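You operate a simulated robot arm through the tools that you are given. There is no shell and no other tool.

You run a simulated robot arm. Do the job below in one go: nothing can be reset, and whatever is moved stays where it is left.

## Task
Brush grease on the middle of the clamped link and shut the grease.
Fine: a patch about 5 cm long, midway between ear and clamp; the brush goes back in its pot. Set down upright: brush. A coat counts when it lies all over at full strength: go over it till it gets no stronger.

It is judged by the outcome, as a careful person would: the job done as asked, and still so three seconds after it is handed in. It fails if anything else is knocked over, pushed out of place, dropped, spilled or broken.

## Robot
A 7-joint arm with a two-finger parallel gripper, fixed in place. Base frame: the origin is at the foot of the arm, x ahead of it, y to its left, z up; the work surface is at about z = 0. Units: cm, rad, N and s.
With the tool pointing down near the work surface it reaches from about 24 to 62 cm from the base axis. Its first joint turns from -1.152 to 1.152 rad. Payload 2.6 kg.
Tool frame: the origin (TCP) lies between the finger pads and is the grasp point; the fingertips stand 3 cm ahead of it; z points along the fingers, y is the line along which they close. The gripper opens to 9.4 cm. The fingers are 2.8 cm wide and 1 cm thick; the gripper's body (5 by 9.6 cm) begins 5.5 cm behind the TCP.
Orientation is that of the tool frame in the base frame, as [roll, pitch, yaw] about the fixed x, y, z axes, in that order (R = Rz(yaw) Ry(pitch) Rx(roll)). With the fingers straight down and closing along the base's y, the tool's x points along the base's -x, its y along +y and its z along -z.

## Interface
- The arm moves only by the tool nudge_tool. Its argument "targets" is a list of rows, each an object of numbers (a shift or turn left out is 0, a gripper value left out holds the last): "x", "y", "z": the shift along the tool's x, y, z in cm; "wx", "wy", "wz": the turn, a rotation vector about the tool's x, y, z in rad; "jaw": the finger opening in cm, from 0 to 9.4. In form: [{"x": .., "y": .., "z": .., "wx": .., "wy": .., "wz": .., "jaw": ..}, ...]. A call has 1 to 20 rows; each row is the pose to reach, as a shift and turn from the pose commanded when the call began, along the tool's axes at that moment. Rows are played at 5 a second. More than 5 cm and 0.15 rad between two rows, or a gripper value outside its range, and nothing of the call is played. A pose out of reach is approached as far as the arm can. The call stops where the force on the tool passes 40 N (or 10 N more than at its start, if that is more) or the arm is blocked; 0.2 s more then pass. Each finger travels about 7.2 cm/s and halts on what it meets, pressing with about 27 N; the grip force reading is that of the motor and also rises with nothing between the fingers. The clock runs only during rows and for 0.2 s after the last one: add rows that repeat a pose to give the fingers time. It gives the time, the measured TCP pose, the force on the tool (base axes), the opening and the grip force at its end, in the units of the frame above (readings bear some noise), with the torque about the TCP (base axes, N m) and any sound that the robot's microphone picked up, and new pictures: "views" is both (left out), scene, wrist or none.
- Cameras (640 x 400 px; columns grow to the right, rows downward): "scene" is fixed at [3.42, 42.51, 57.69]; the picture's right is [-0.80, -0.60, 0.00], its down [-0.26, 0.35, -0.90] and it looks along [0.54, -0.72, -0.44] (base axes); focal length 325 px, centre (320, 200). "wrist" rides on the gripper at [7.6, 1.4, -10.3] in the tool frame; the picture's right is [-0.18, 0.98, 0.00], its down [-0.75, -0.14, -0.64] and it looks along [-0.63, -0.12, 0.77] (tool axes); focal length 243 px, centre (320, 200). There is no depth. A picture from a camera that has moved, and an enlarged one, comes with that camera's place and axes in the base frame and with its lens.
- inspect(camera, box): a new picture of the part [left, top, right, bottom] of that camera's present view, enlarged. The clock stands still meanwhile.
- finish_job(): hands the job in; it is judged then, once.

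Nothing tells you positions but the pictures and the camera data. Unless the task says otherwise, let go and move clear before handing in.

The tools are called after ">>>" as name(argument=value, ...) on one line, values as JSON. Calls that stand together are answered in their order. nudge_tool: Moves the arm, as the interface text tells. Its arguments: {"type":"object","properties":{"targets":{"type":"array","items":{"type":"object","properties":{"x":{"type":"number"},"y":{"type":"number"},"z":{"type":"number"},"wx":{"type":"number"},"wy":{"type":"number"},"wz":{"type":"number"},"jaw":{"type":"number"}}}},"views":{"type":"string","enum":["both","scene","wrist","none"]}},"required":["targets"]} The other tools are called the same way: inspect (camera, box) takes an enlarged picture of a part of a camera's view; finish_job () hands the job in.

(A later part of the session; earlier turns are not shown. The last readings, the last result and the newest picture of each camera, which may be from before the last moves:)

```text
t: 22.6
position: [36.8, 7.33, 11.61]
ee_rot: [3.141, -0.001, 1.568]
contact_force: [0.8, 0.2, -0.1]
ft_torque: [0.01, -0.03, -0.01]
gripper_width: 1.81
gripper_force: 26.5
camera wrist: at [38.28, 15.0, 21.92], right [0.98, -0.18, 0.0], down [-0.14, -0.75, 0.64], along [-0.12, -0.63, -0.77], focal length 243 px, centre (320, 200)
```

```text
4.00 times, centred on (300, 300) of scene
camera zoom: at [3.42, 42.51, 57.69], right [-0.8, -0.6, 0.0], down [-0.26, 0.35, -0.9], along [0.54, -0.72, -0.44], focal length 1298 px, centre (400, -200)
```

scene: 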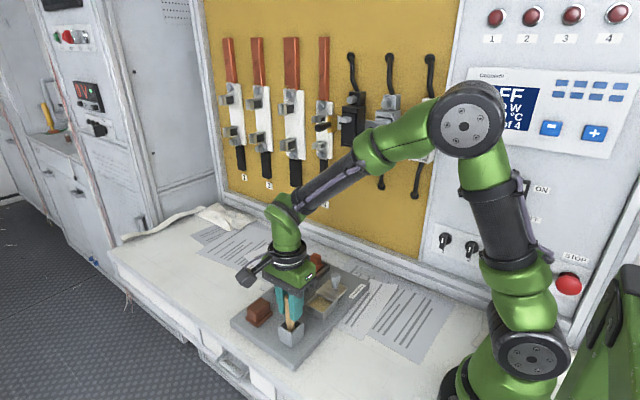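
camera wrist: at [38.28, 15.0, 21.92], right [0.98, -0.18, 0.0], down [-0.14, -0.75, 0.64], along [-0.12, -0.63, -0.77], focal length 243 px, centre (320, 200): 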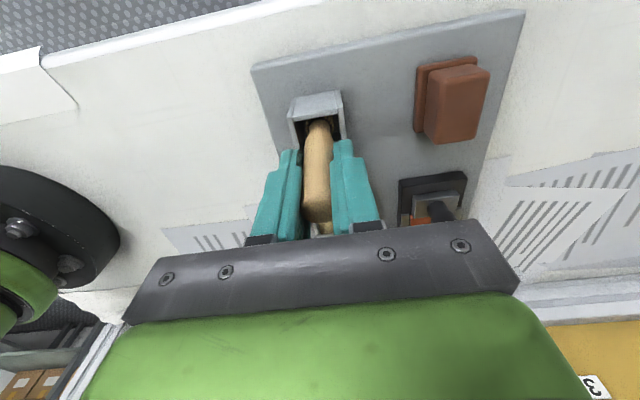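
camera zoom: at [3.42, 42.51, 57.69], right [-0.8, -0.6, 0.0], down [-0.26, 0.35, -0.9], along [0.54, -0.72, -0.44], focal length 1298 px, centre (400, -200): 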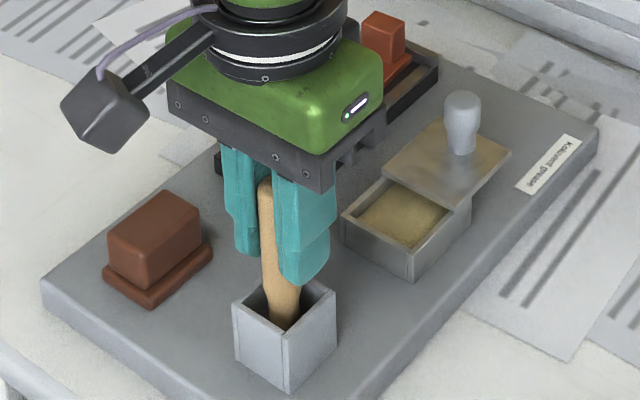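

The handle is gripped at 1.8 cm with the TCP at about (36.85, 7.36, 11.65). I'll lift the brush straight up out of the pot and look at its length.

>>> nudge_tool(targets=[{"z": -1}, {"z": -2}, {"z": -3.5}, {"z": -5}, {"z": -7}, {"z": -9}, {"z": -9}])

>>> inspect(camera="scene", box=[240, 220, 360, 350])

>>> inspect(camera="wrist", box=[240, 60, 400, 220])

```text
t: 24.2
position: [36.81, 7.38, 20.47]
ee_rot: [-3.141, 0.001, 1.571]
contact_force: [-0.1, -0.2, 0.4]
ft_torque: [-0.03, 0.02, -0.01]
gripper_width: 1.84
gripper_force: 26.4
camera wrist: at [38.19, 15.0, 30.72], right [0.98, -0.18, 0.0], down [-0.14, -0.75, 0.64], along [-0.12, -0.63, -0.77], focal length 243 px, centre (320, 200)
```

scene: 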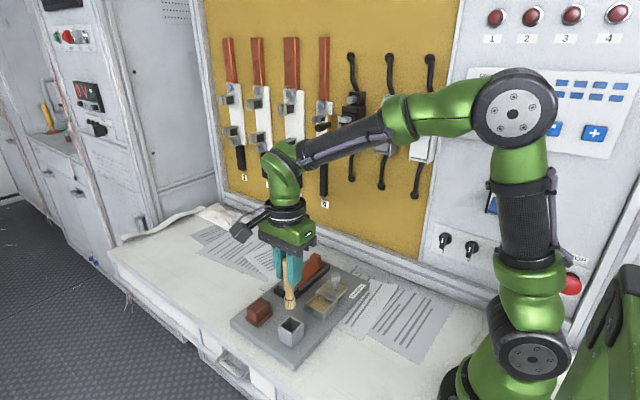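
wrist: 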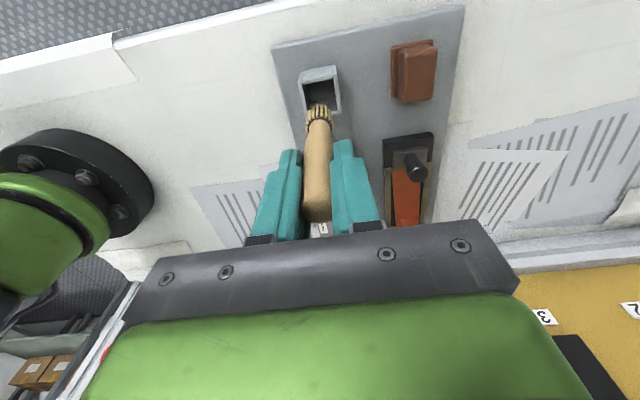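

```text
3.08 times, centred on (300, 285) of scene
camera zoom: at [3.42, 42.51, 57.69], right [-0.8, -0.6, 0.0], down [-0.26, 0.35, -0.9], along [0.54, -0.72, -0.44], focal length 999 px, centre (382, -62)
```

zoom: 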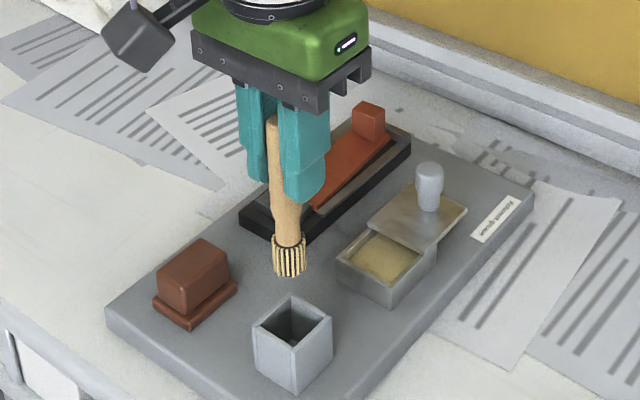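

```text
2.50 times, centred on (320, 140) of wrist
camera zoom: at [38.19, 15.0, 30.72], right [0.98, -0.18, 0.0], down [-0.14, -0.75, 0.64], along [-0.12, -0.63, -0.77], focal length 606 px, centre (320, 350)
```

zoom: 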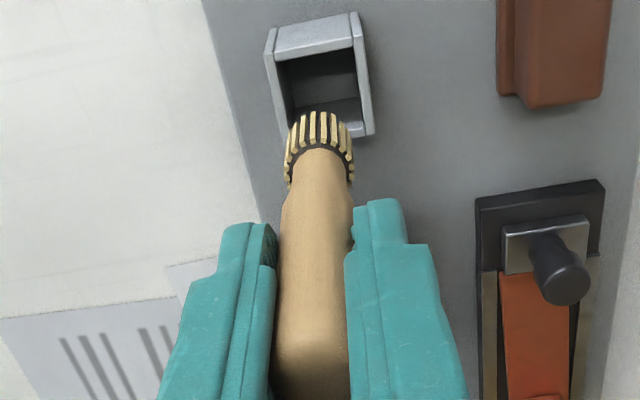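

The brush is out of the pot: a round bristle tip about 2.2 cm wide, whose end is about 9.7 cm below the TCP. I'll carry it over the open grease at about (36.9, -2.0) and hover.

>>> nudge_tool(targets=[{"x": -2}, {"x": -4}, {"x": -6}, {"x": -8}, {"x": -9.4, "y": 0.05}, {"x": -9.4, "y": 0.05, "z": 1.5}, {"x": -9.4, "y": 0.05, "z": 3}, {"x": -9.4, "y": 0.05, "z": 4}, {"x": -9.4, "y": 0.05, "z": 4}])

>>> inspect(camera="scene", box=[280, 250, 360, 330])

>>> inspect(camera="wrist", box=[240, 40, 400, 220])

```text
t: 26.2
position: [36.96, -2.15, 16.52]
ee_rot: [3.141, 0.0, 1.571]
contact_force: [0.6, -0.8, -0.4]
ft_torque: [-0.03, 0.03, -0.01]
gripper_width: 1.85
gripper_force: 27.4
camera wrist: at [38.37, 5.52, 26.67], right [0.98, -0.18, 0.0], down [-0.14, -0.75, 0.64], along [-0.12, -0.63, -0.77], focal length 243 px, centre (320, 200)
```

scene: 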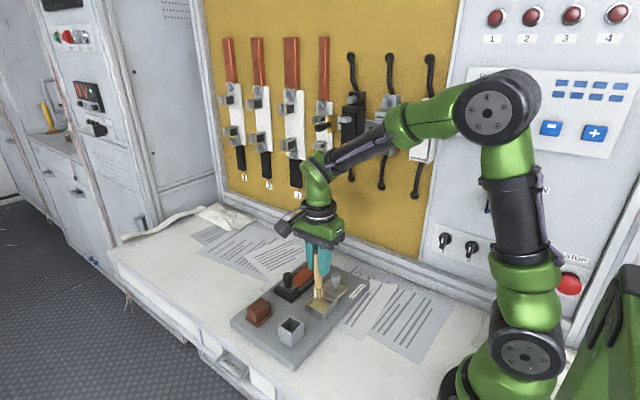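
wrist: 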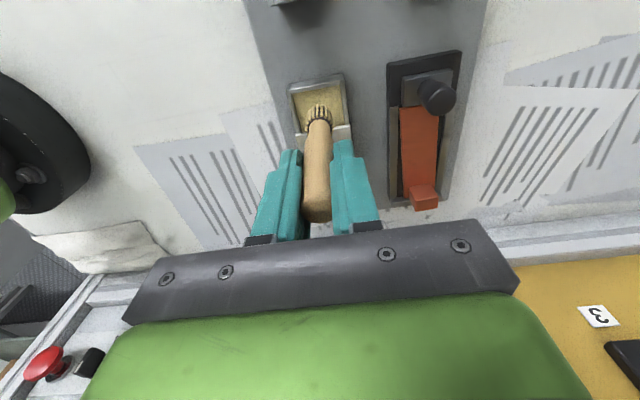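

```text
5.00 times, centred on (320, 290) of scene
camera zoom: at [3.42, 42.51, 57.69], right [-0.8, -0.6, 0.0], down [-0.26, 0.35, -0.9], along [0.54, -0.72, -0.44], focal length 1623 px, centre (320, -250)
```

zoom: 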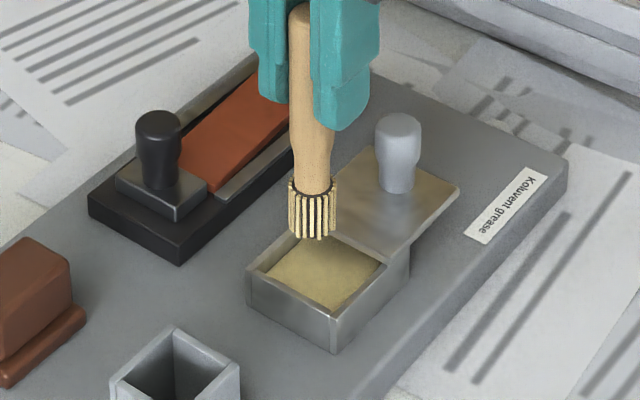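

```text
2.22 times, centred on (320, 130) of wrist
camera zoom: at [38.37, 5.52, 26.67], right [0.98, -0.18, 0.0], down [-0.14, -0.75, 0.64], along [-0.12, -0.63, -0.77], focal length 539 px, centre (320, 356)
```

zoom: 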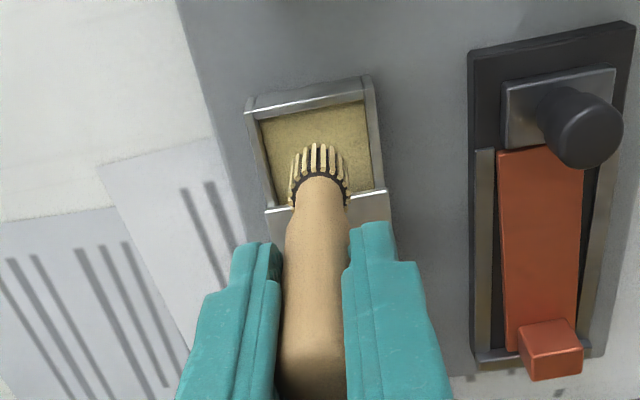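

The bristle tip is over the grease with its end at z≈6.8. I'll shift 0.4 cm toward -y to centre it in the opening and lower gently.

>>> nudge_tool(targets=[{"x": -0.4}, {"x": -0.4, "z": 0.7}, {"x": -0.4, "z": 1.4}, {"x": -0.4, "z": 2.0}, {"x": -0.4, "z": 2.4}, {"x": -0.4, "z": 2.4}])

>>> inspect(camera="scene", box=[290, 260, 350, 320])

>>> inspect(camera="wrist", box=[260, 60, 380, 180])

```text
t: 27.6
position: [36.92, -2.49, 13.89]
ee_rot: [3.142, 0.0, 1.571]
contact_force: [0.1, -0.2, -0.2]
ft_torque: [-0.01, 0.03, -0.01]
gripper_width: 1.81
gripper_force: 27.0
camera wrist: at [38.3, 5.09, 24.22], right [0.98, -0.18, 0.0], down [-0.14, -0.75, 0.64], along [-0.12, -0.63, -0.77], focal length 243 px, centre (320, 200)
```

scene: 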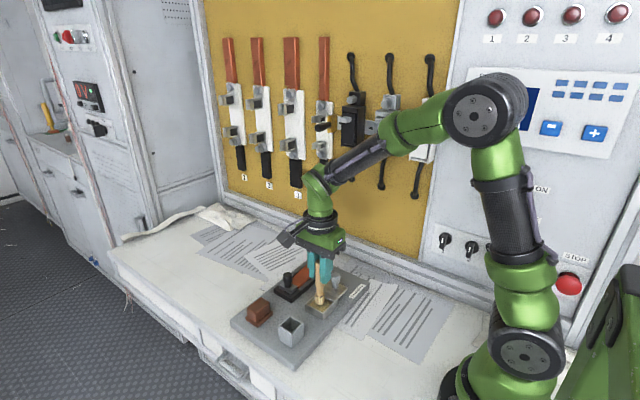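
wrist: 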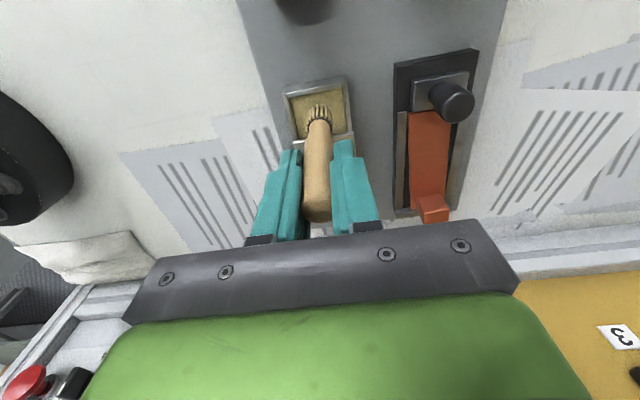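

```text
6.67 times, centred on (320, 290) of scene
camera zoom: at [3.42, 42.51, 57.69], right [-0.8, -0.6, 0.0], down [-0.26, 0.35, -0.9], along [0.54, -0.72, -0.44], focal length 2164 px, centre (320, -400)
```

zoom: 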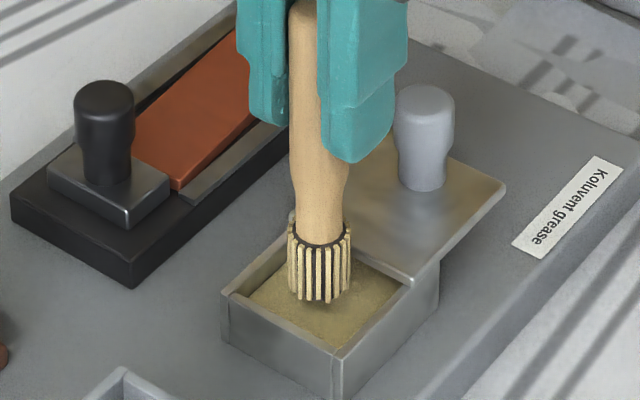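

```text
3.33 times, centred on (320, 120) of wrist
camera zoom: at [38.3, 5.09, 24.22], right [0.98, -0.18, 0.0], down [-0.14, -0.75, 0.64], along [-0.12, -0.63, -0.77], focal length 809 px, centre (320, 467)
```

zoom: 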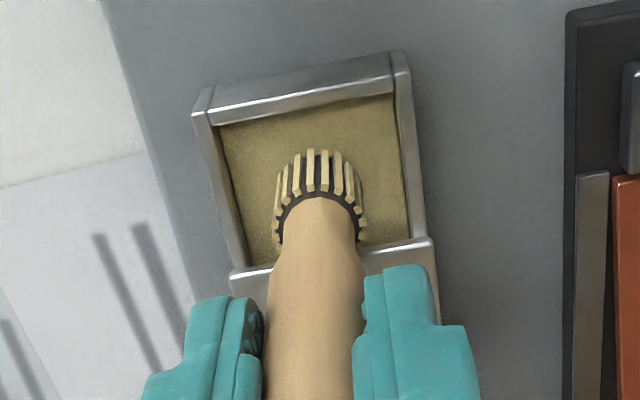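

The tip is inside the opening just above the grease. I'll ease down until it touches.

>>> nudge_tool(targets=[{"z": 0.2}, {"z": 0.4}, {"z": 0.6}, {"z": 0.6}], views="scene")

>>> inspect(camera="scene", box=[290, 260, 350, 320])

```text
t: 28.6
position: [36.98, -2.43, 13.45]
ee_rot: [-3.141, 0.001, 1.57]
contact_force: [0.2, 0.5, -0.8]
ft_torque: [0.02, 0.01, 0.0]
gripper_width: 1.84
gripper_force: 27.5
```

scene: 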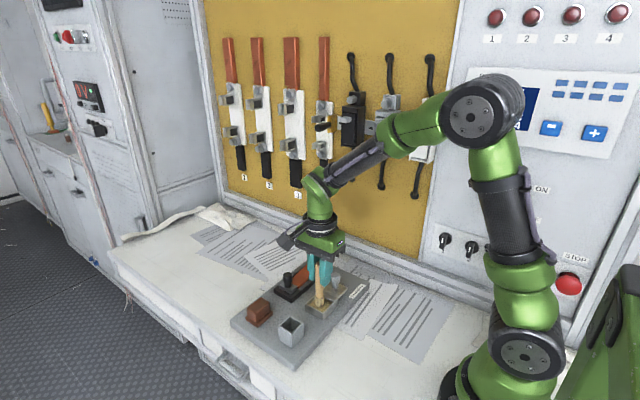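

```text
6.67 times, centred on (320, 290) of scene
camera zoom: at [3.42, 42.51, 57.69], right [-0.8, -0.6, 0.0], down [-0.26, 0.35, -0.9], along [0.54, -0.72, -0.44], focal length 2164 px, centre (320, -400)
```

zoom: 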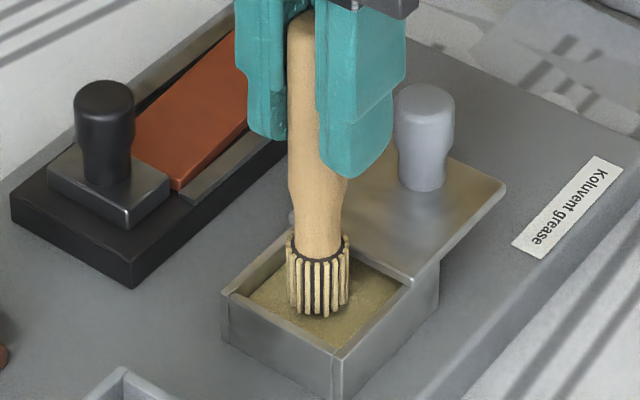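

>>> nudge_tool(targets=[{"z": 0.15}, {"z": 0.3}, {"z": 0.45}, {"z": 0.45}], views="wrist")

>>> inspect(camera="scene", box=[300, 275, 340, 315])

```text
t: 29.6
position: [36.98, -2.55, 13.07]
ee_rot: [-3.141, -0.001, 1.568]
contact_force: [-1.2, -1.1, 5.3]
ft_torque: [-0.13, 0.11, 0.0]
gripper_width: 1.84
gripper_force: 26.5
camera wrist: at [38.39, 5.23, 23.31], right [0.98, -0.19, 0.0], down [-0.14, -0.75, 0.64], along [-0.12, -0.63, -0.77], focal length 243 px, centre (320, 200)
```

wrist: 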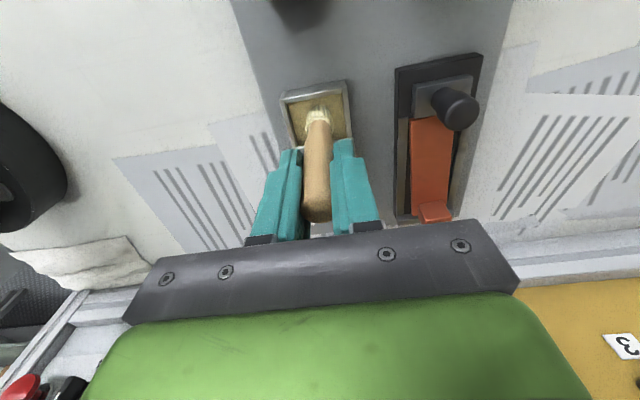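

```text
10.00 times, centred on (320, 295) of scene
camera zoom: at [3.42, 42.51, 57.69], right [-0.8, -0.6, 0.0], down [-0.26, 0.35, -0.9], along [0.54, -0.72, -0.44], focal length 3246 px, centre (320, -750)
```

zoom: 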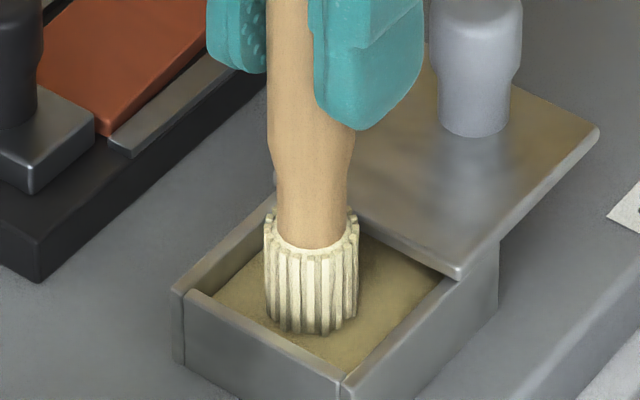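

The bristles changed to a filled cream look with 5 N of contact force, so the brush is loaded. I'll lift and carry it over the link; I estimate the link's middle at about (46.1, -8.2) with its surface at z≈4.2.

>>> nudge_tool(targets=[{"z": 0}, {"z": -1}, {"z": -2}, {"z": -4}, {"z": -6.5}, {"z": -7, "y": 2, "x": -1}, {"z": -7, "y": 4.5, "x": -3}, {"z": -7, "y": 7, "x": -4.5}, {"z": -7, "y": 9.1, "x": -5.7}, {"z": -5, "y": 9.1, "x": -5.7}, {"z": -3, "y": 9.1, "x": -5.7}, {"z": -3, "y": 9.1, "x": -5.7}])

>>> inspect(camera="scene", box=[270, 235, 350, 315])

>>> inspect(camera="wrist", box=[240, 40, 400, 220])

```text
t: 32.2
position: [46.26, -8.03, 15.99]
ee_rot: [3.141, 0.0, 1.569]
contact_force: [0.9, 0.0, 0.2]
ft_torque: [0.0, 0.01, 0.02]
gripper_width: 1.84
gripper_force: 26.8
camera wrist: at [47.73, -0.51, 26.23], right [0.98, -0.19, 0.0], down [-0.14, -0.75, 0.64], along [-0.12, -0.63, -0.77], focal length 243 px, centre (320, 200)
```

scene: 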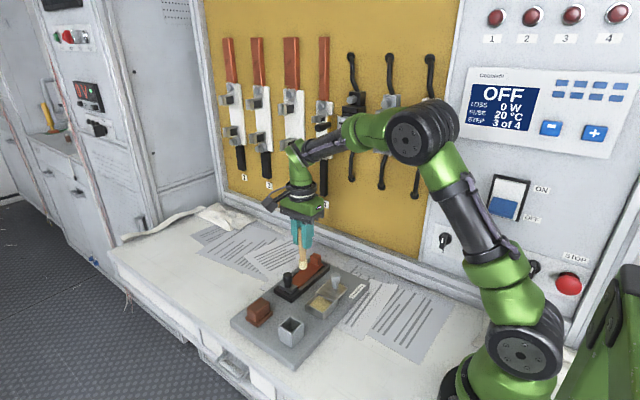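
wrist: 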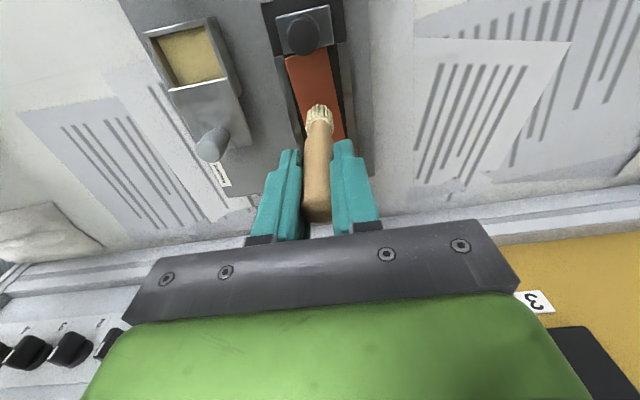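

```text
5.00 times, centred on (310, 275) of scene
camera zoom: at [3.42, 42.51, 57.69], right [-0.8, -0.6, 0.0], down [-0.26, 0.35, -0.9], along [0.54, -0.72, -0.44], focal length 1623 px, centre (370, -175)
```

zoom: 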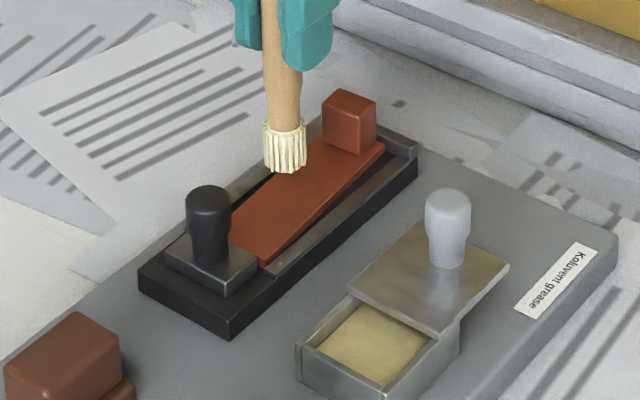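

```text
2.22 times, centred on (320, 130) of wrist
camera zoom: at [47.73, -0.51, 26.23], right [0.98, -0.19, 0.0], down [-0.14, -0.75, 0.64], along [-0.12, -0.63, -0.77], focal length 539 px, centre (320, 356)
```

zoom: 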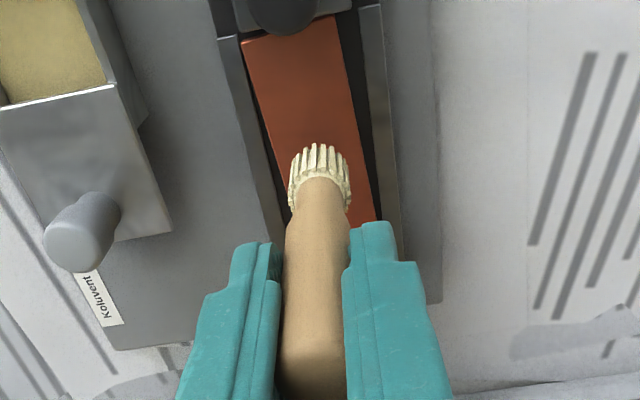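

The tip hovers about 2 cm above the link. From the pictures, the link's mid-point between ear and clamp is about 0.4 cm further toward -y, so I'll shift there and lower to contact.

>>> nudge_tool(targets=[{"x": -0.4}, {"x": -0.4, "z": 0.6}, {"x": -0.4, "z": 1.1}, {"x": -0.4, "z": 1.5}, {"x": -0.4, "z": 1.5}], views="scene")

>>> inspect(camera="scene", box=[270, 245, 330, 305])

>>> inspect(camera="wrist", box=[260, 20, 380, 180])

```text
t: 33.4
position: [46.13, -8.6, 14.46]
ee_rot: [-3.141, 0.0, 1.57]
contact_force: [0.0, 0.3, 0.2]
ft_torque: [0.01, 0.0, 0.01]
gripper_width: 1.83
gripper_force: 27.0
```

scene: 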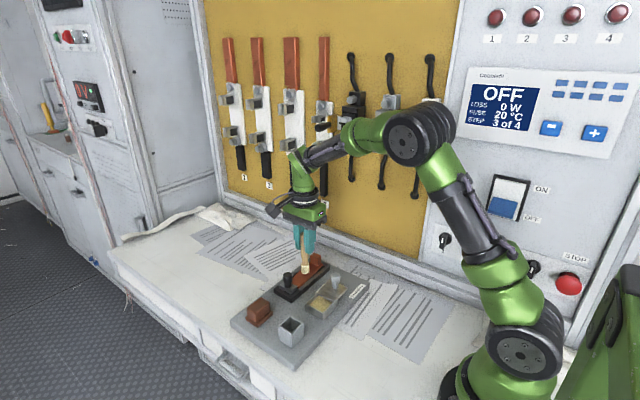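

```text
6.67 times, centred on (300, 275) of scene
camera zoom: at [3.42, 42.51, 57.69], right [-0.8, -0.6, 0.0], down [-0.26, 0.35, -0.9], along [0.54, -0.72, -0.44], focal length 2164 px, centre (453, -300)
```

zoom: 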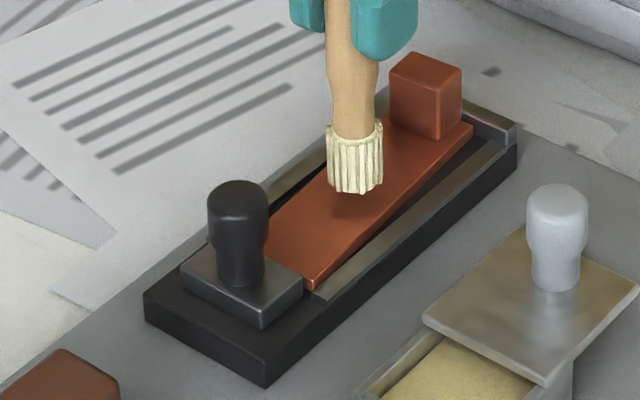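

```text
2.50 times, centred on (320, 100) of wrist
camera zoom: at [47.48, -1.03, 24.65], right [0.98, -0.19, 0.0], down [-0.14, -0.75, 0.64], along [-0.12, -0.63, -0.77], focal length 606 px, centre (320, 450)
```

zoom: 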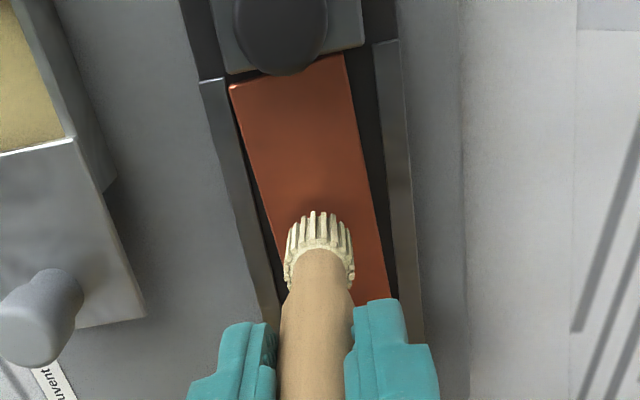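

>>> nudge_tool(targets=[{"z": 0.15}, {"z": 0.3}, {"z": 0.45}, {"z": 0.6}, {"z": 0.6}], views="none")

>>> inspect(camera="scene", box=[270, 245, 330, 305])

```text
t: 34.6
position: [46.15, -8.6, 13.84]
ee_rot: [-3.141, 0.002, 1.57]
contact_force: [-0.3, 0.1, -0.9]
ft_torque: [-0.03, -0.01, -0.01]
gripper_width: 1.84
gripper_force: 27.0
```

```text
6.67 times, centred on (300, 275) of scene
camera zoom: at [3.42, 42.51, 57.69], right [-0.8, -0.6, 0.0], down [-0.26, 0.35, -0.9], along [0.54, -0.72, -0.44], focal length 2164 px, centre (453, -300)
```

zoom: 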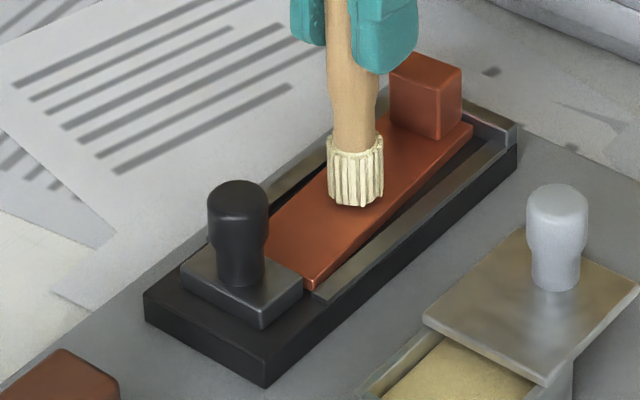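

>>> nudge_tool(targets=[{"z": 0.12}, {"z": 0.24}, {"z": 0.36}, {"z": 0.36}], views="none")

>>> inspect(camera="scene", box=[270, 245, 330, 305])

>>> inspect(camera="wrist", box=[260, 20, 380, 180])

```text
t: 35.6
position: [46.15, -8.63, 13.48]
ee_rot: [3.139, 0.0, 1.567]
contact_force: [-3.0, 1.0, 10.1]
ft_torque: [0.01, 0.18, 0.0]
gripper_width: 1.83
gripper_force: 27.1
```

```text
6.67 times, centred on (300, 275) of scene
camera zoom: at [3.41, 42.51, 57.69], right [-0.8, -0.6, 0.0], down [-0.26, 0.35, -0.9], along [0.54, -0.72, -0.44], focal length 2164 px, centre (453, -300)
```

zoom: 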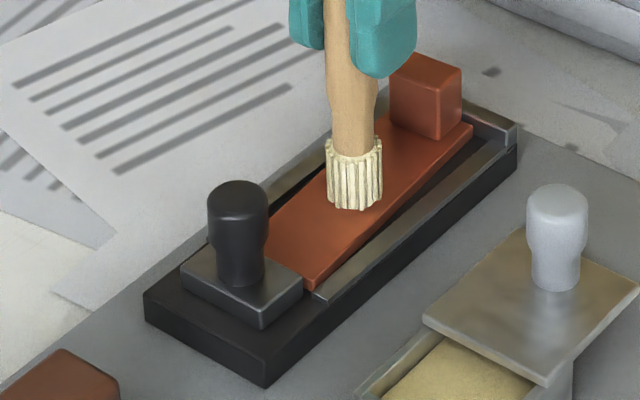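

```text
2.50 times, centred on (320, 100) of wrist
camera zoom: at [47.46, -0.97, 23.89], right [0.98, -0.18, 0.0], down [-0.14, -0.75, 0.64], along [-0.12, -0.63, -0.77], focal length 606 px, centre (320, 450)
```

zoom: 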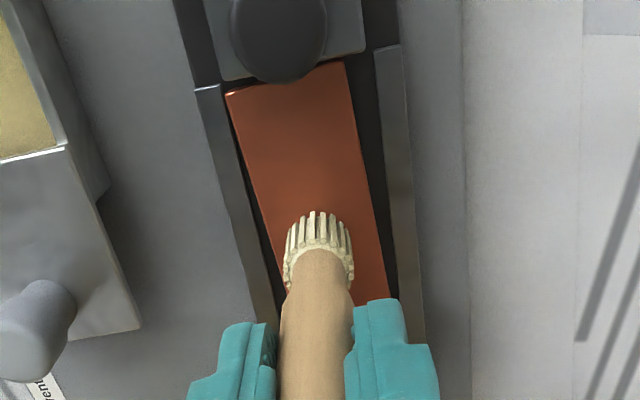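

The brush is touching the link with about 10 N. I'll ease the pressure slightly and make a stroke of ±1.5 cm along the link.

>>> nudge_tool(targets=[{"z": -0.1}, {"x": 0.4, "y": -0.02, "z": -0.1}, {"x": 0.8, "y": -0.04, "z": -0.1}, {"x": 1.2, "y": -0.05, "z": -0.1}, {"x": 1.5, "y": -0.06, "z": -0.1}, {"x": 1.1, "y": -0.05, "z": -0.1}, {"x": 0.7, "y": -0.03, "z": -0.1}, {"x": 0.3, "z": -0.1}, {"x": -0.1, "z": -0.1}, {"x": -0.5, "y": 0.02, "z": -0.1}, {"x": -0.9, "y": 0.04, "z": -0.1}, {"x": -1.3, "y": 0.06, "z": -0.1}, {"x": -1.5, "y": 0.06, "z": -0.1}, {"x": -1.1, "y": 0.05, "z": -0.1}, {"x": -0.7, "y": 0.03, "z": -0.1}, {"x": -0.3, "z": -0.1}, {"x": 0, "z": -0.1}], views="none")

>>> inspect(camera="scene", box=[270, 245, 330, 305])

>>> inspect(camera="wrist", box=[260, 20, 380, 180])

```text
t: 39.2
position: [46.15, -8.56, 13.56]
ee_rot: [3.14, 0.002, 1.57]
contact_force: [0.9, -2.6, 8.6]
ft_torque: [-0.24, -0.05, -0.01]
gripper_width: 1.84
gripper_force: 26.8
```

```text
6.67 times, centred on (300, 275) of scene
camera zoom: at [3.42, 42.51, 57.69], right [-0.8, -0.6, 0.0], down [-0.26, 0.35, -0.9], along [0.54, -0.72, -0.44], focal length 2164 px, centre (453, -300)
```

zoom: 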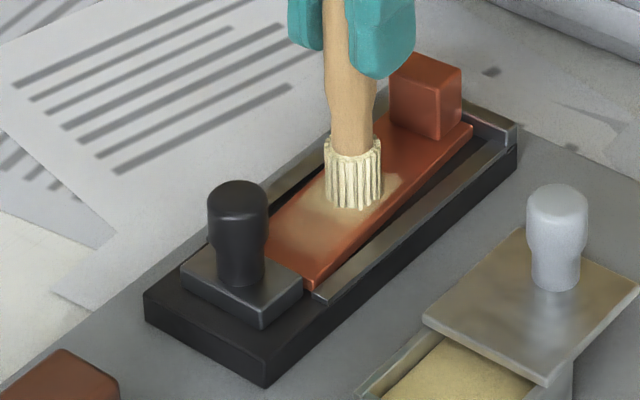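

```text
2.50 times, centred on (320, 100) of wrist
camera zoom: at [47.51, -0.93, 23.86], right [0.98, -0.18, 0.0], down [-0.14, -0.75, 0.64], along [-0.12, -0.63, -0.77], focal length 606 px, centre (320, 450)
```

zoom: 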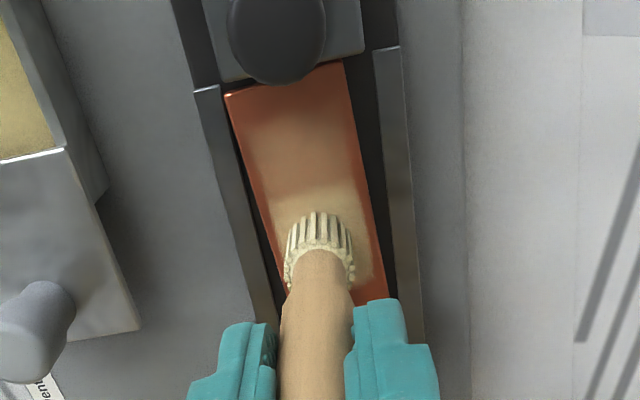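

Grease is going on. I'll lift to see the coat's extent before repeating.

>>> nudge_tool(targets=[{"z": -1}, {"z": -3}, {"z": -5}, {"x": 3, "z": -5}, {"x": 5, "z": -5}, {"x": 5, "z": -5}], views="none")

>>> inspect(camera="scene", box=[270, 245, 330, 305])

>>> inspect(camera="wrist", box=[260, 60, 380, 220])

```text
t: 40.6
position: [45.96, -3.52, 18.63]
ee_rot: [-3.141, 0.0, 1.569]
contact_force: [0.4, -0.1, 0.1]
ft_torque: [0.01, 0.02, -0.02]
gripper_width: 1.83
gripper_force: 27.1
```

```text
6.67 times, centred on (300, 275) of scene
camera zoom: at [3.42, 42.51, 57.69], right [-0.8, -0.6, 0.0], down [-0.26, 0.35, -0.9], along [0.54, -0.72, -0.44], focal length 2164 px, centre (453, -300)
```

zoom: 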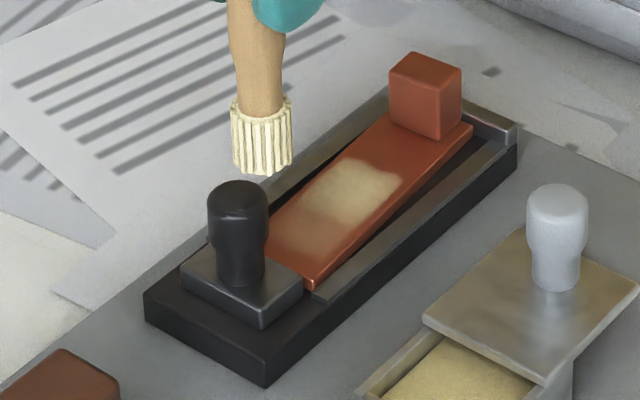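

```text
2.50 times, centred on (320, 140) of wrist
camera zoom: at [47.38, 4.21, 28.84], right [0.98, -0.18, 0.0], down [-0.14, -0.75, 0.64], along [-0.12, -0.63, -0.77], focal length 606 px, centre (320, 350)
```

zoom: 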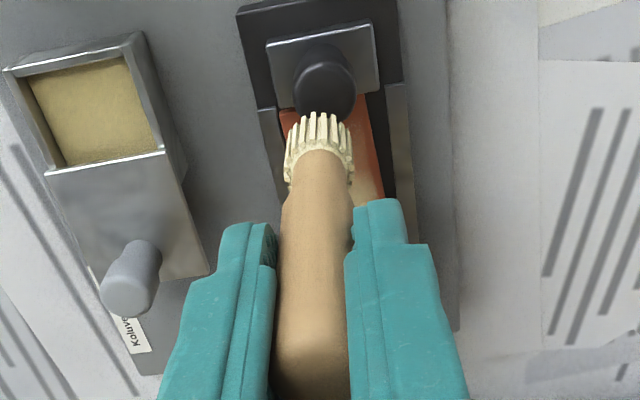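

>>> inspect(camera="scene", box=[288, 250, 324, 286])

```text
11.11 times, centred on (306, 268) of scene
camera zoom: at [3.42, 42.51, 57.69], right [-0.8, -0.6, 0.0], down [-0.26, 0.35, -0.9], along [0.54, -0.72, -0.44], focal length 3607 px, centre (476, -556)
```

zoom: 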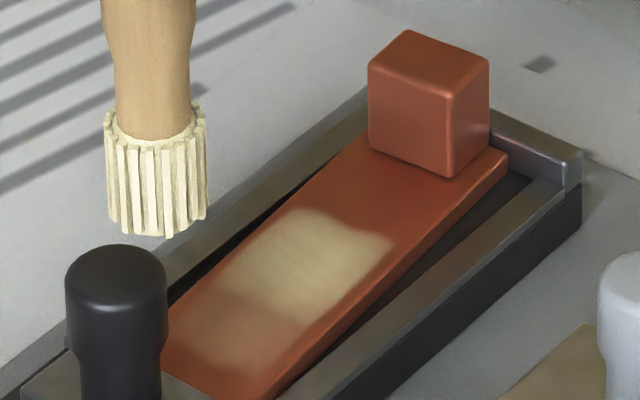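

The coat is strong on the ear half and faint on the clamp half. I'll move aside so the wrist camera can see the whole link and I can check its centring.

>>> nudge_tool(targets=[{"y": -2, "z": -0.5}, {"y": -4.5, "z": -0.5}, {"y": -7, "x": -1, "z": -0.5}, {"y": -8, "x": -1, "z": -0.5}, {"y": -8, "x": -1, "z": -0.5}], views="none")

>>> inspect(camera="wrist", box=[340, 40, 500, 220])

>>> inspect(camera="scene", box=[275, 245, 335, 305])

```text
t: 41.8
position: [38.37, -4.79, 18.98]
ee_rot: [-3.141, 0.0, 1.572]
contact_force: [0.0, 0.3, -0.1]
ft_torque: [0.0, 0.01, -0.05]
gripper_width: 1.85
gripper_force: 27.5
```

```text
2.22 times, centred on (420, 130) of wrist
camera zoom: at [39.74, 2.94, 29.33], right [0.98, -0.18, 0.0], down [-0.14, -0.75, 0.64], along [-0.12, -0.63, -0.77], focal length 539 px, centre (98, 356)
```

zoom: 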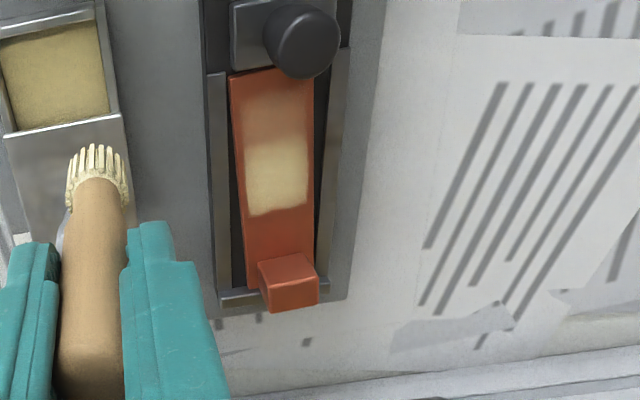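

```text
6.67 times, centred on (305, 275) of scene
camera zoom: at [3.42, 42.51, 57.69], right [-0.8, -0.6, 0.0], down [-0.26, 0.35, -0.9], along [0.54, -0.72, -0.44], focal length 2164 px, centre (420, -300)
```

zoom: 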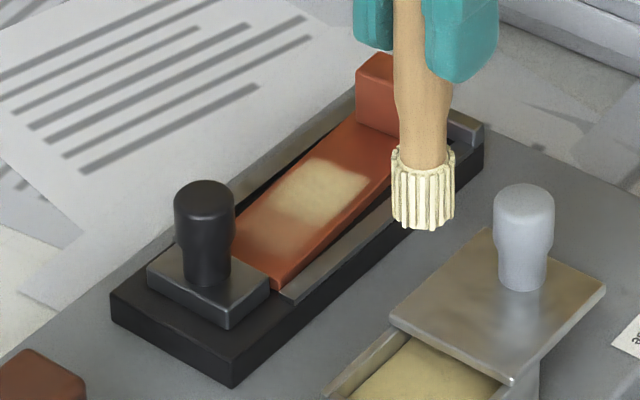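

>>> inspect(camera="wrist", box=[380, 55, 460, 165])

```text
3.64 times, centred on (420, 110) of wrist
camera zoom: at [39.74, 2.94, 29.33], right [0.98, -0.18, 0.0], down [-0.14, -0.75, 0.64], along [-0.12, -0.63, -0.77], focal length 882 px, centre (-44, 527)
```

zoom: 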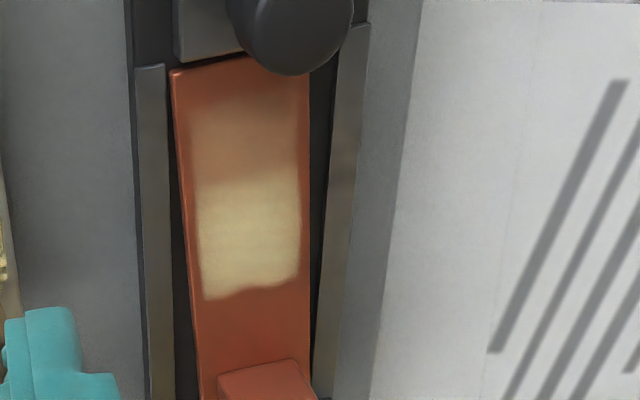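

The wrist view shows the coat spanning about y=-4.6 to -10.4, so it is about 0.8 cm off toward the clamp, with the bright part on the ear half. I'll return with the stroke centre shifted 0.8 cm toward the ear.

>>> nudge_tool(targets=[{"y": 2.5, "x": -1.5}, {"y": 5, "x": -3}, {"y": 7, "x": -4.5}, {"y": 8, "x": -4.8}, {"y": 8, "x": -4.8, "z": 2}, {"y": 8, "x": -4.8, "z": 4}, {"y": 8, "x": -4.8, "z": 5}, {"y": 8, "x": -4.8, "z": 5.3}, {"y": 8, "x": -4.8, "z": 5.3}], views="none")

>>> inspect(camera="scene", box=[270, 245, 330, 305])

```text
t: 43.8
position: [46.2, -9.36, 13.76]
ee_rot: [-3.14, 0.001, 1.569]
contact_force: [-0.2, -0.2, -0.7]
ft_torque: [0.0, -0.03, 0.0]
gripper_width: 1.82
gripper_force: 27.3
```

```text
6.67 times, centred on (300, 275) of scene
camera zoom: at [3.42, 42.51, 57.69], right [-0.8, -0.6, 0.0], down [-0.26, 0.35, -0.9], along [0.54, -0.72, -0.44], focal length 2164 px, centre (453, -300)
```

zoom: 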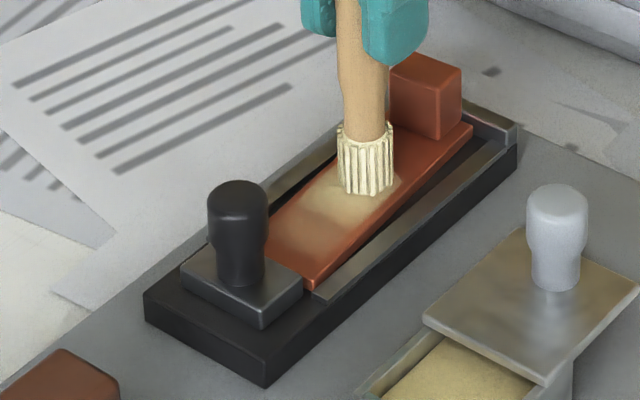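

The paint landed about 0.9 cm further toward the clamp than the TCP path suggested. I'll do a static press here, which is safe either way, to see where the footprint really falls.

>>> nudge_tool(targets=[{"z": 0.1}, {"z": 0.2}, {"z": 0.2}], views="none")

>>> inspect(camera="wrist", box=[260, 20, 380, 180])

>>> inspect(camera="scene", box=[288, 250, 324, 286])

```text
t: 44.6
position: [46.05, -9.39, 13.56]
ee_rot: [3.139, 0.001, 1.571]
contact_force: [0.1, -1.5, 1.2]
ft_torque: [-0.03, -0.03, -0.01]
gripper_width: 1.81
gripper_force: 26.9
```

```text
2.50 times, centred on (320, 100) of wrist
camera zoom: at [47.4, -1.75, 23.86], right [0.98, -0.18, 0.0], down [-0.14, -0.75, 0.64], along [-0.12, -0.63, -0.77], focal length 606 px, centre (320, 450)
```

zoom: 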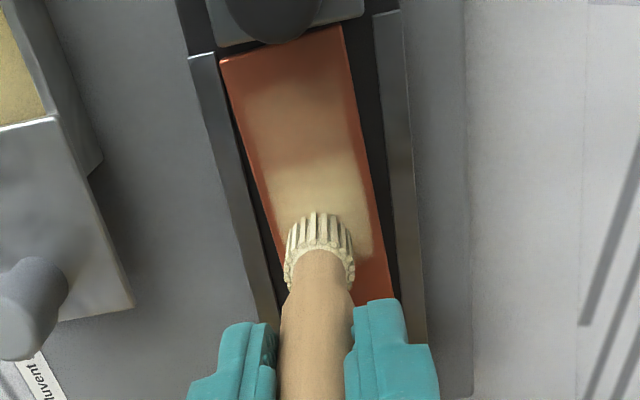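

```text
11.11 times, centred on (306, 268) of scene
camera zoom: at [3.42, 42.51, 57.69], right [-0.8, -0.6, 0.0], down [-0.26, 0.35, -0.9], along [0.54, -0.72, -0.44], focal length 3607 px, centre (476, -556)
```

zoom: 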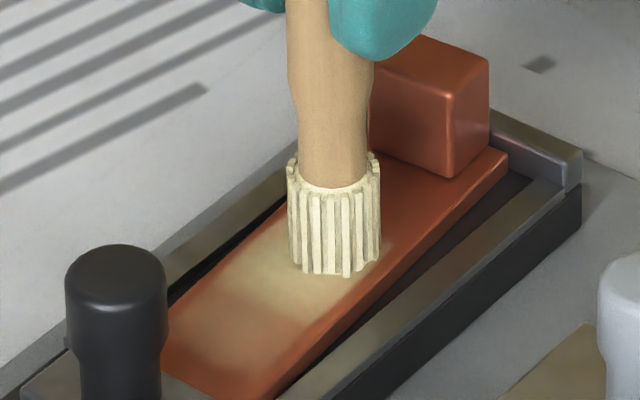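

Contact here is light (1.2 N), and the bright zone turns out to be centred where the brush dwelt, so tip ≈ TCP. The patch needs brush centres from y≈-9.4 (here) to -7.2, so I'll stroke slowly over that range with slightly more pressure.

>>> nudge_tool(targets=[{"y": 0.2, "z": 0.1}, {"y": 0.2, "z": 0.15}, {"x": 0.25, "y": 0.2, "z": 0.15}, {"x": 0.5, "y": 0.2, "z": 0.12}, {"x": 0.75, "y": 0.2, "z": 0.12}, {"x": 1.0, "y": 0.17, "z": 0.1}, {"x": 1.25, "y": 0.15, "z": 0.1}, {"x": 1.5, "y": 0.14, "z": 0.1}, {"x": 1.75, "y": 0.12, "z": 0.1}, {"x": 2.0, "y": 0.1, "z": 0.1}, {"x": 2.2, "y": 0.1, "z": 0.1}, {"x": 2.2, "y": 0.1, "z": 0.1}], views="none")

>>> inspect(camera="scene", box=[288, 250, 324, 286])

```text
t: 47.2
position: [46.09, -7.17, 13.5]
ee_rot: [3.139, 0.0, 1.57]
contact_force: [-0.6, -5.6, 13.5]
ft_torque: [-0.45, 0.02, 0.01]
gripper_width: 1.83
gripper_force: 27.3
```

```text
11.11 times, centred on (306, 268) of scene
camera zoom: at [3.41, 42.52, 57.69], right [-0.8, -0.6, 0.0], down [-0.26, 0.35, -0.9], along [0.54, -0.72, -0.44], focal length 3607 px, centre (476, -556)
```

zoom: 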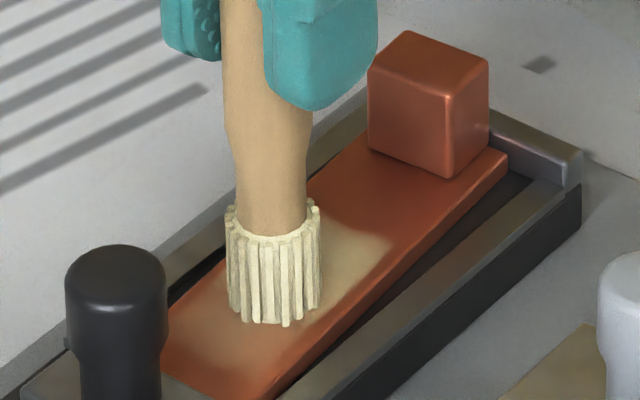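

>>> nudge_tool(targets=[{"x": -0.25}, {"x": -0.5}, {"x": -0.75}, {"x": -1.0, "y": 0.05}, {"x": -1.25, "y": 0.05, "z": 0.02}, {"x": -1.5, "y": 0.08, "z": 0.05}, {"x": -1.75, "y": 0.1, "z": 0.05}, {"x": -2.0, "y": 0.1, "z": 0.05}, {"x": -2.2, "y": 0.1, "z": 0.05}, {"x": -2.2, "y": 0.1, "z": 0.05}], views="none")

>>> inspect(camera="scene", box=[288, 250, 324, 286])

```text
t: 49.4
position: [46.17, -9.44, 13.33]
ee_rot: [-3.139, 0.0, 1.568]
contact_force: [-1.5, 2.0, 7.1]
ft_torque: [0.2, 0.05, -0.02]
gripper_width: 1.82
gripper_force: 27.7
```

```text
11.11 times, centred on (306, 268) of scene
camera zoom: at [3.42, 42.51, 57.69], right [-0.8, -0.6, 0.0], down [-0.26, 0.35, -0.9], along [0.54, -0.72, -0.44], focal length 3607 px, centre (476, -556)
```

zoom: 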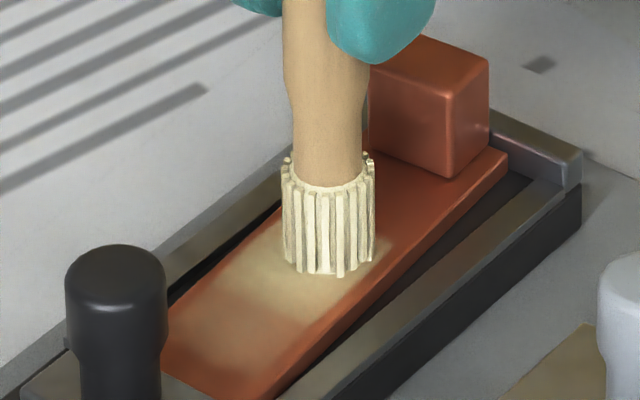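

Now there is 7 N at the ear end, and the strength is growing toward the clamp. I'll do another full back-and-forth pass.

>>> nudge_tool(targets=[{"x": 0.3}, {"x": 0.6}, {"x": 0.9, "y": -0.05, "z": -0.03}, {"x": 1.2, "y": -0.05, "z": -0.05}, {"x": 1.5, "y": -0.08, "z": -0.05}, {"x": 1.8, "y": -0.1, "z": -0.05}, {"x": 2.1, "y": -0.1, "z": -0.05}, {"x": 2.25, "y": -0.1, "z": -0.05}, {"x": 2.25, "y": -0.1, "z": -0.05}, {"x": 2.0, "y": -0.1, "z": -0.05}, {"x": 1.7, "y": -0.1, "z": -0.05}, {"x": 1.4, "y": -0.08, "z": -0.05}, {"x": 1.1, "y": -0.05, "z": -0.05}, {"x": 0.8, "y": -0.05, "z": -0.03}, {"x": 0.5}, {"x": 0.2}, {"x": -0.1}, {"x": -0.2}, {"x": -0.2}], views="none")

>>> nudge_tool(targets=[{"z": -1}, {"z": -3}, {"z": -5}, {"z": -5, "x": 1, "y": -2.5}, {"z": -5, "x": 2.5, "y": -5}, {"z": -5, "x": 4, "y": -7.5}, {"z": -5, "x": 4.5, "y": -8}, {"z": -5, "x": 4.5, "y": -8}], views="none")

>>> inspect(camera="wrist", box=[380, 55, 460, 165])

>>> inspect(camera="scene", box=[280, 245, 330, 295])

```text
t: 53.4
position: [46.37, -9.5, 13.34]
ee_rot: [3.139, 0.0, 1.569]
contact_force: [-0.3, 3.5, 8.4]
ft_torque: [0.31, -0.01, 0.01]
gripper_width: 1.81
gripper_force: 26.6
```

```text
t: 55.2
position: [38.34, -4.94, 18.4]
ee_rot: [3.141, 0.0, 1.569]
contact_force: [0.2, 0.2, 0.3]
ft_torque: [0.03, -0.02, 0.03]
gripper_width: 1.82
gripper_force: 26.9
```

```text
3.64 times, centred on (420, 110) of wrist
camera zoom: at [39.66, 2.7, 28.64], right [0.98, -0.18, 0.0], down [-0.14, -0.75, 0.64], along [-0.12, -0.63, -0.77], focal length 882 px, centre (-44, 527)
```

zoom: 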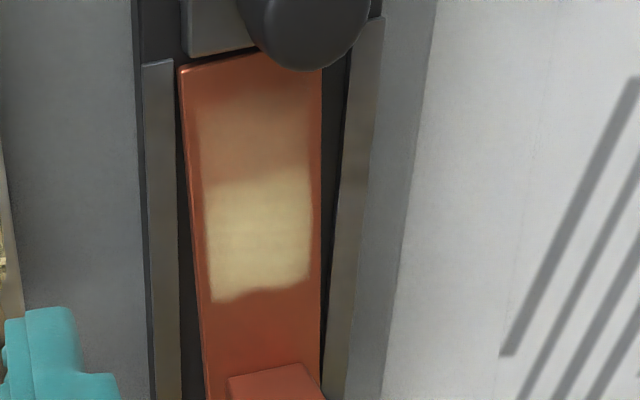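

```text
8.00 times, centred on (305, 270) of scene
camera zoom: at [3.42, 42.51, 57.69], right [-0.8, -0.6, 0.0], down [-0.26, 0.35, -0.9], along [0.54, -0.72, -0.44], focal length 2597 px, centre (440, -360)
```

zoom: 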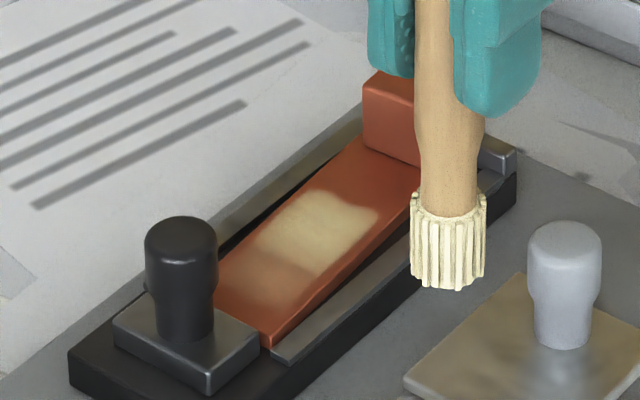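

The strength and extent barely changed, which suggests the brush ran dry after the first press. I'll reload it in the grease.

>>> nudge_tool(targets=[{"x": 1.2, "y": -0.7}, {"x": 2.45, "y": -1.4}, {"x": 2.45, "y": -1.4, "z": 1.5}, {"x": 2.45, "y": -1.4, "z": 3}, {"x": 2.45, "y": -1.4, "z": 4.2}, {"x": 2.45, "y": -1.4, "z": 4.8}, {"x": 2.45, "y": -1.4, "z": 5.1}, {"x": 2.45, "y": -1.4, "z": 5.1}], views="none")

>>> inspect(camera="scene", box=[300, 275, 340, 315])

>>> inspect(camera="wrist", box=[260, 60, 380, 180])

```text
t: 57.0
position: [36.65, -2.78, 13.27]
ee_rot: [3.142, 0.0, 1.571]
contact_force: [0.5, 0.0, -0.3]
ft_torque: [0.0, 0.02, -0.02]
gripper_width: 1.82
gripper_force: 27.3
```

```text
10.00 times, centred on (320, 295) of scene
camera zoom: at [3.42, 42.51, 57.69], right [-0.8, -0.6, 0.0], down [-0.26, 0.35, -0.9], along [0.54, -0.72, -0.44], focal length 3246 px, centre (320, -750)
```

zoom: 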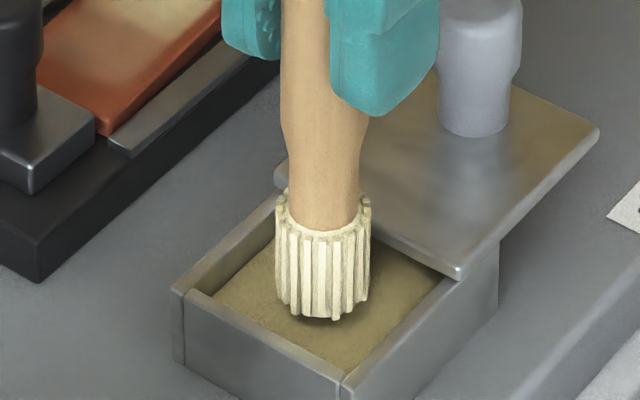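

```text
3.33 times, centred on (320, 120) of wrist
camera zoom: at [38.2, 4.94, 23.58], right [0.98, -0.18, 0.0], down [-0.14, -0.75, 0.64], along [-0.12, -0.63, -0.77], focal length 809 px, centre (320, 467)
```

zoom: 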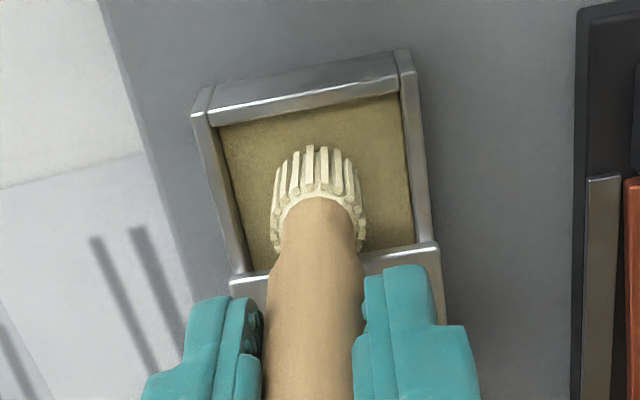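

>>> nudge_tool(targets=[{"x": 0.2, "y": 0.2, "z": 0.1}, {"x": 0.2, "y": 0.2, "z": 0.25}, {"x": 0.2, "y": 0.2, "z": 0.4}, {"x": 0.2, "y": 0.2, "z": 0.4}], views="none")

>>> inspect(camera="scene", box=[300, 275, 340, 315])

```text
t: 58.0
position: [37.03, -2.45, 12.91]
ee_rot: [-3.141, 0.001, 1.57]
contact_force: [0.1, 0.4, 0.1]
ft_torque: [0.01, 0.03, 0.0]
gripper_width: 1.84
gripper_force: 27.6
```

```text
10.00 times, centred on (320, 295) of scene
camera zoom: at [3.42, 42.51, 57.69], right [-0.8, -0.6, 0.0], down [-0.26, 0.35, -0.9], along [0.54, -0.72, -0.44], focal length 3246 px, centre (320, -750)
```

zoom: 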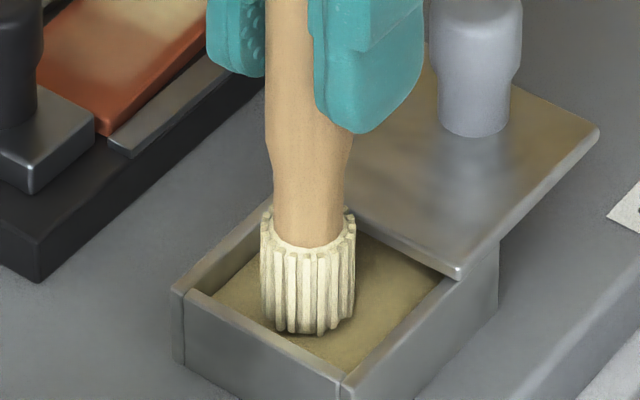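

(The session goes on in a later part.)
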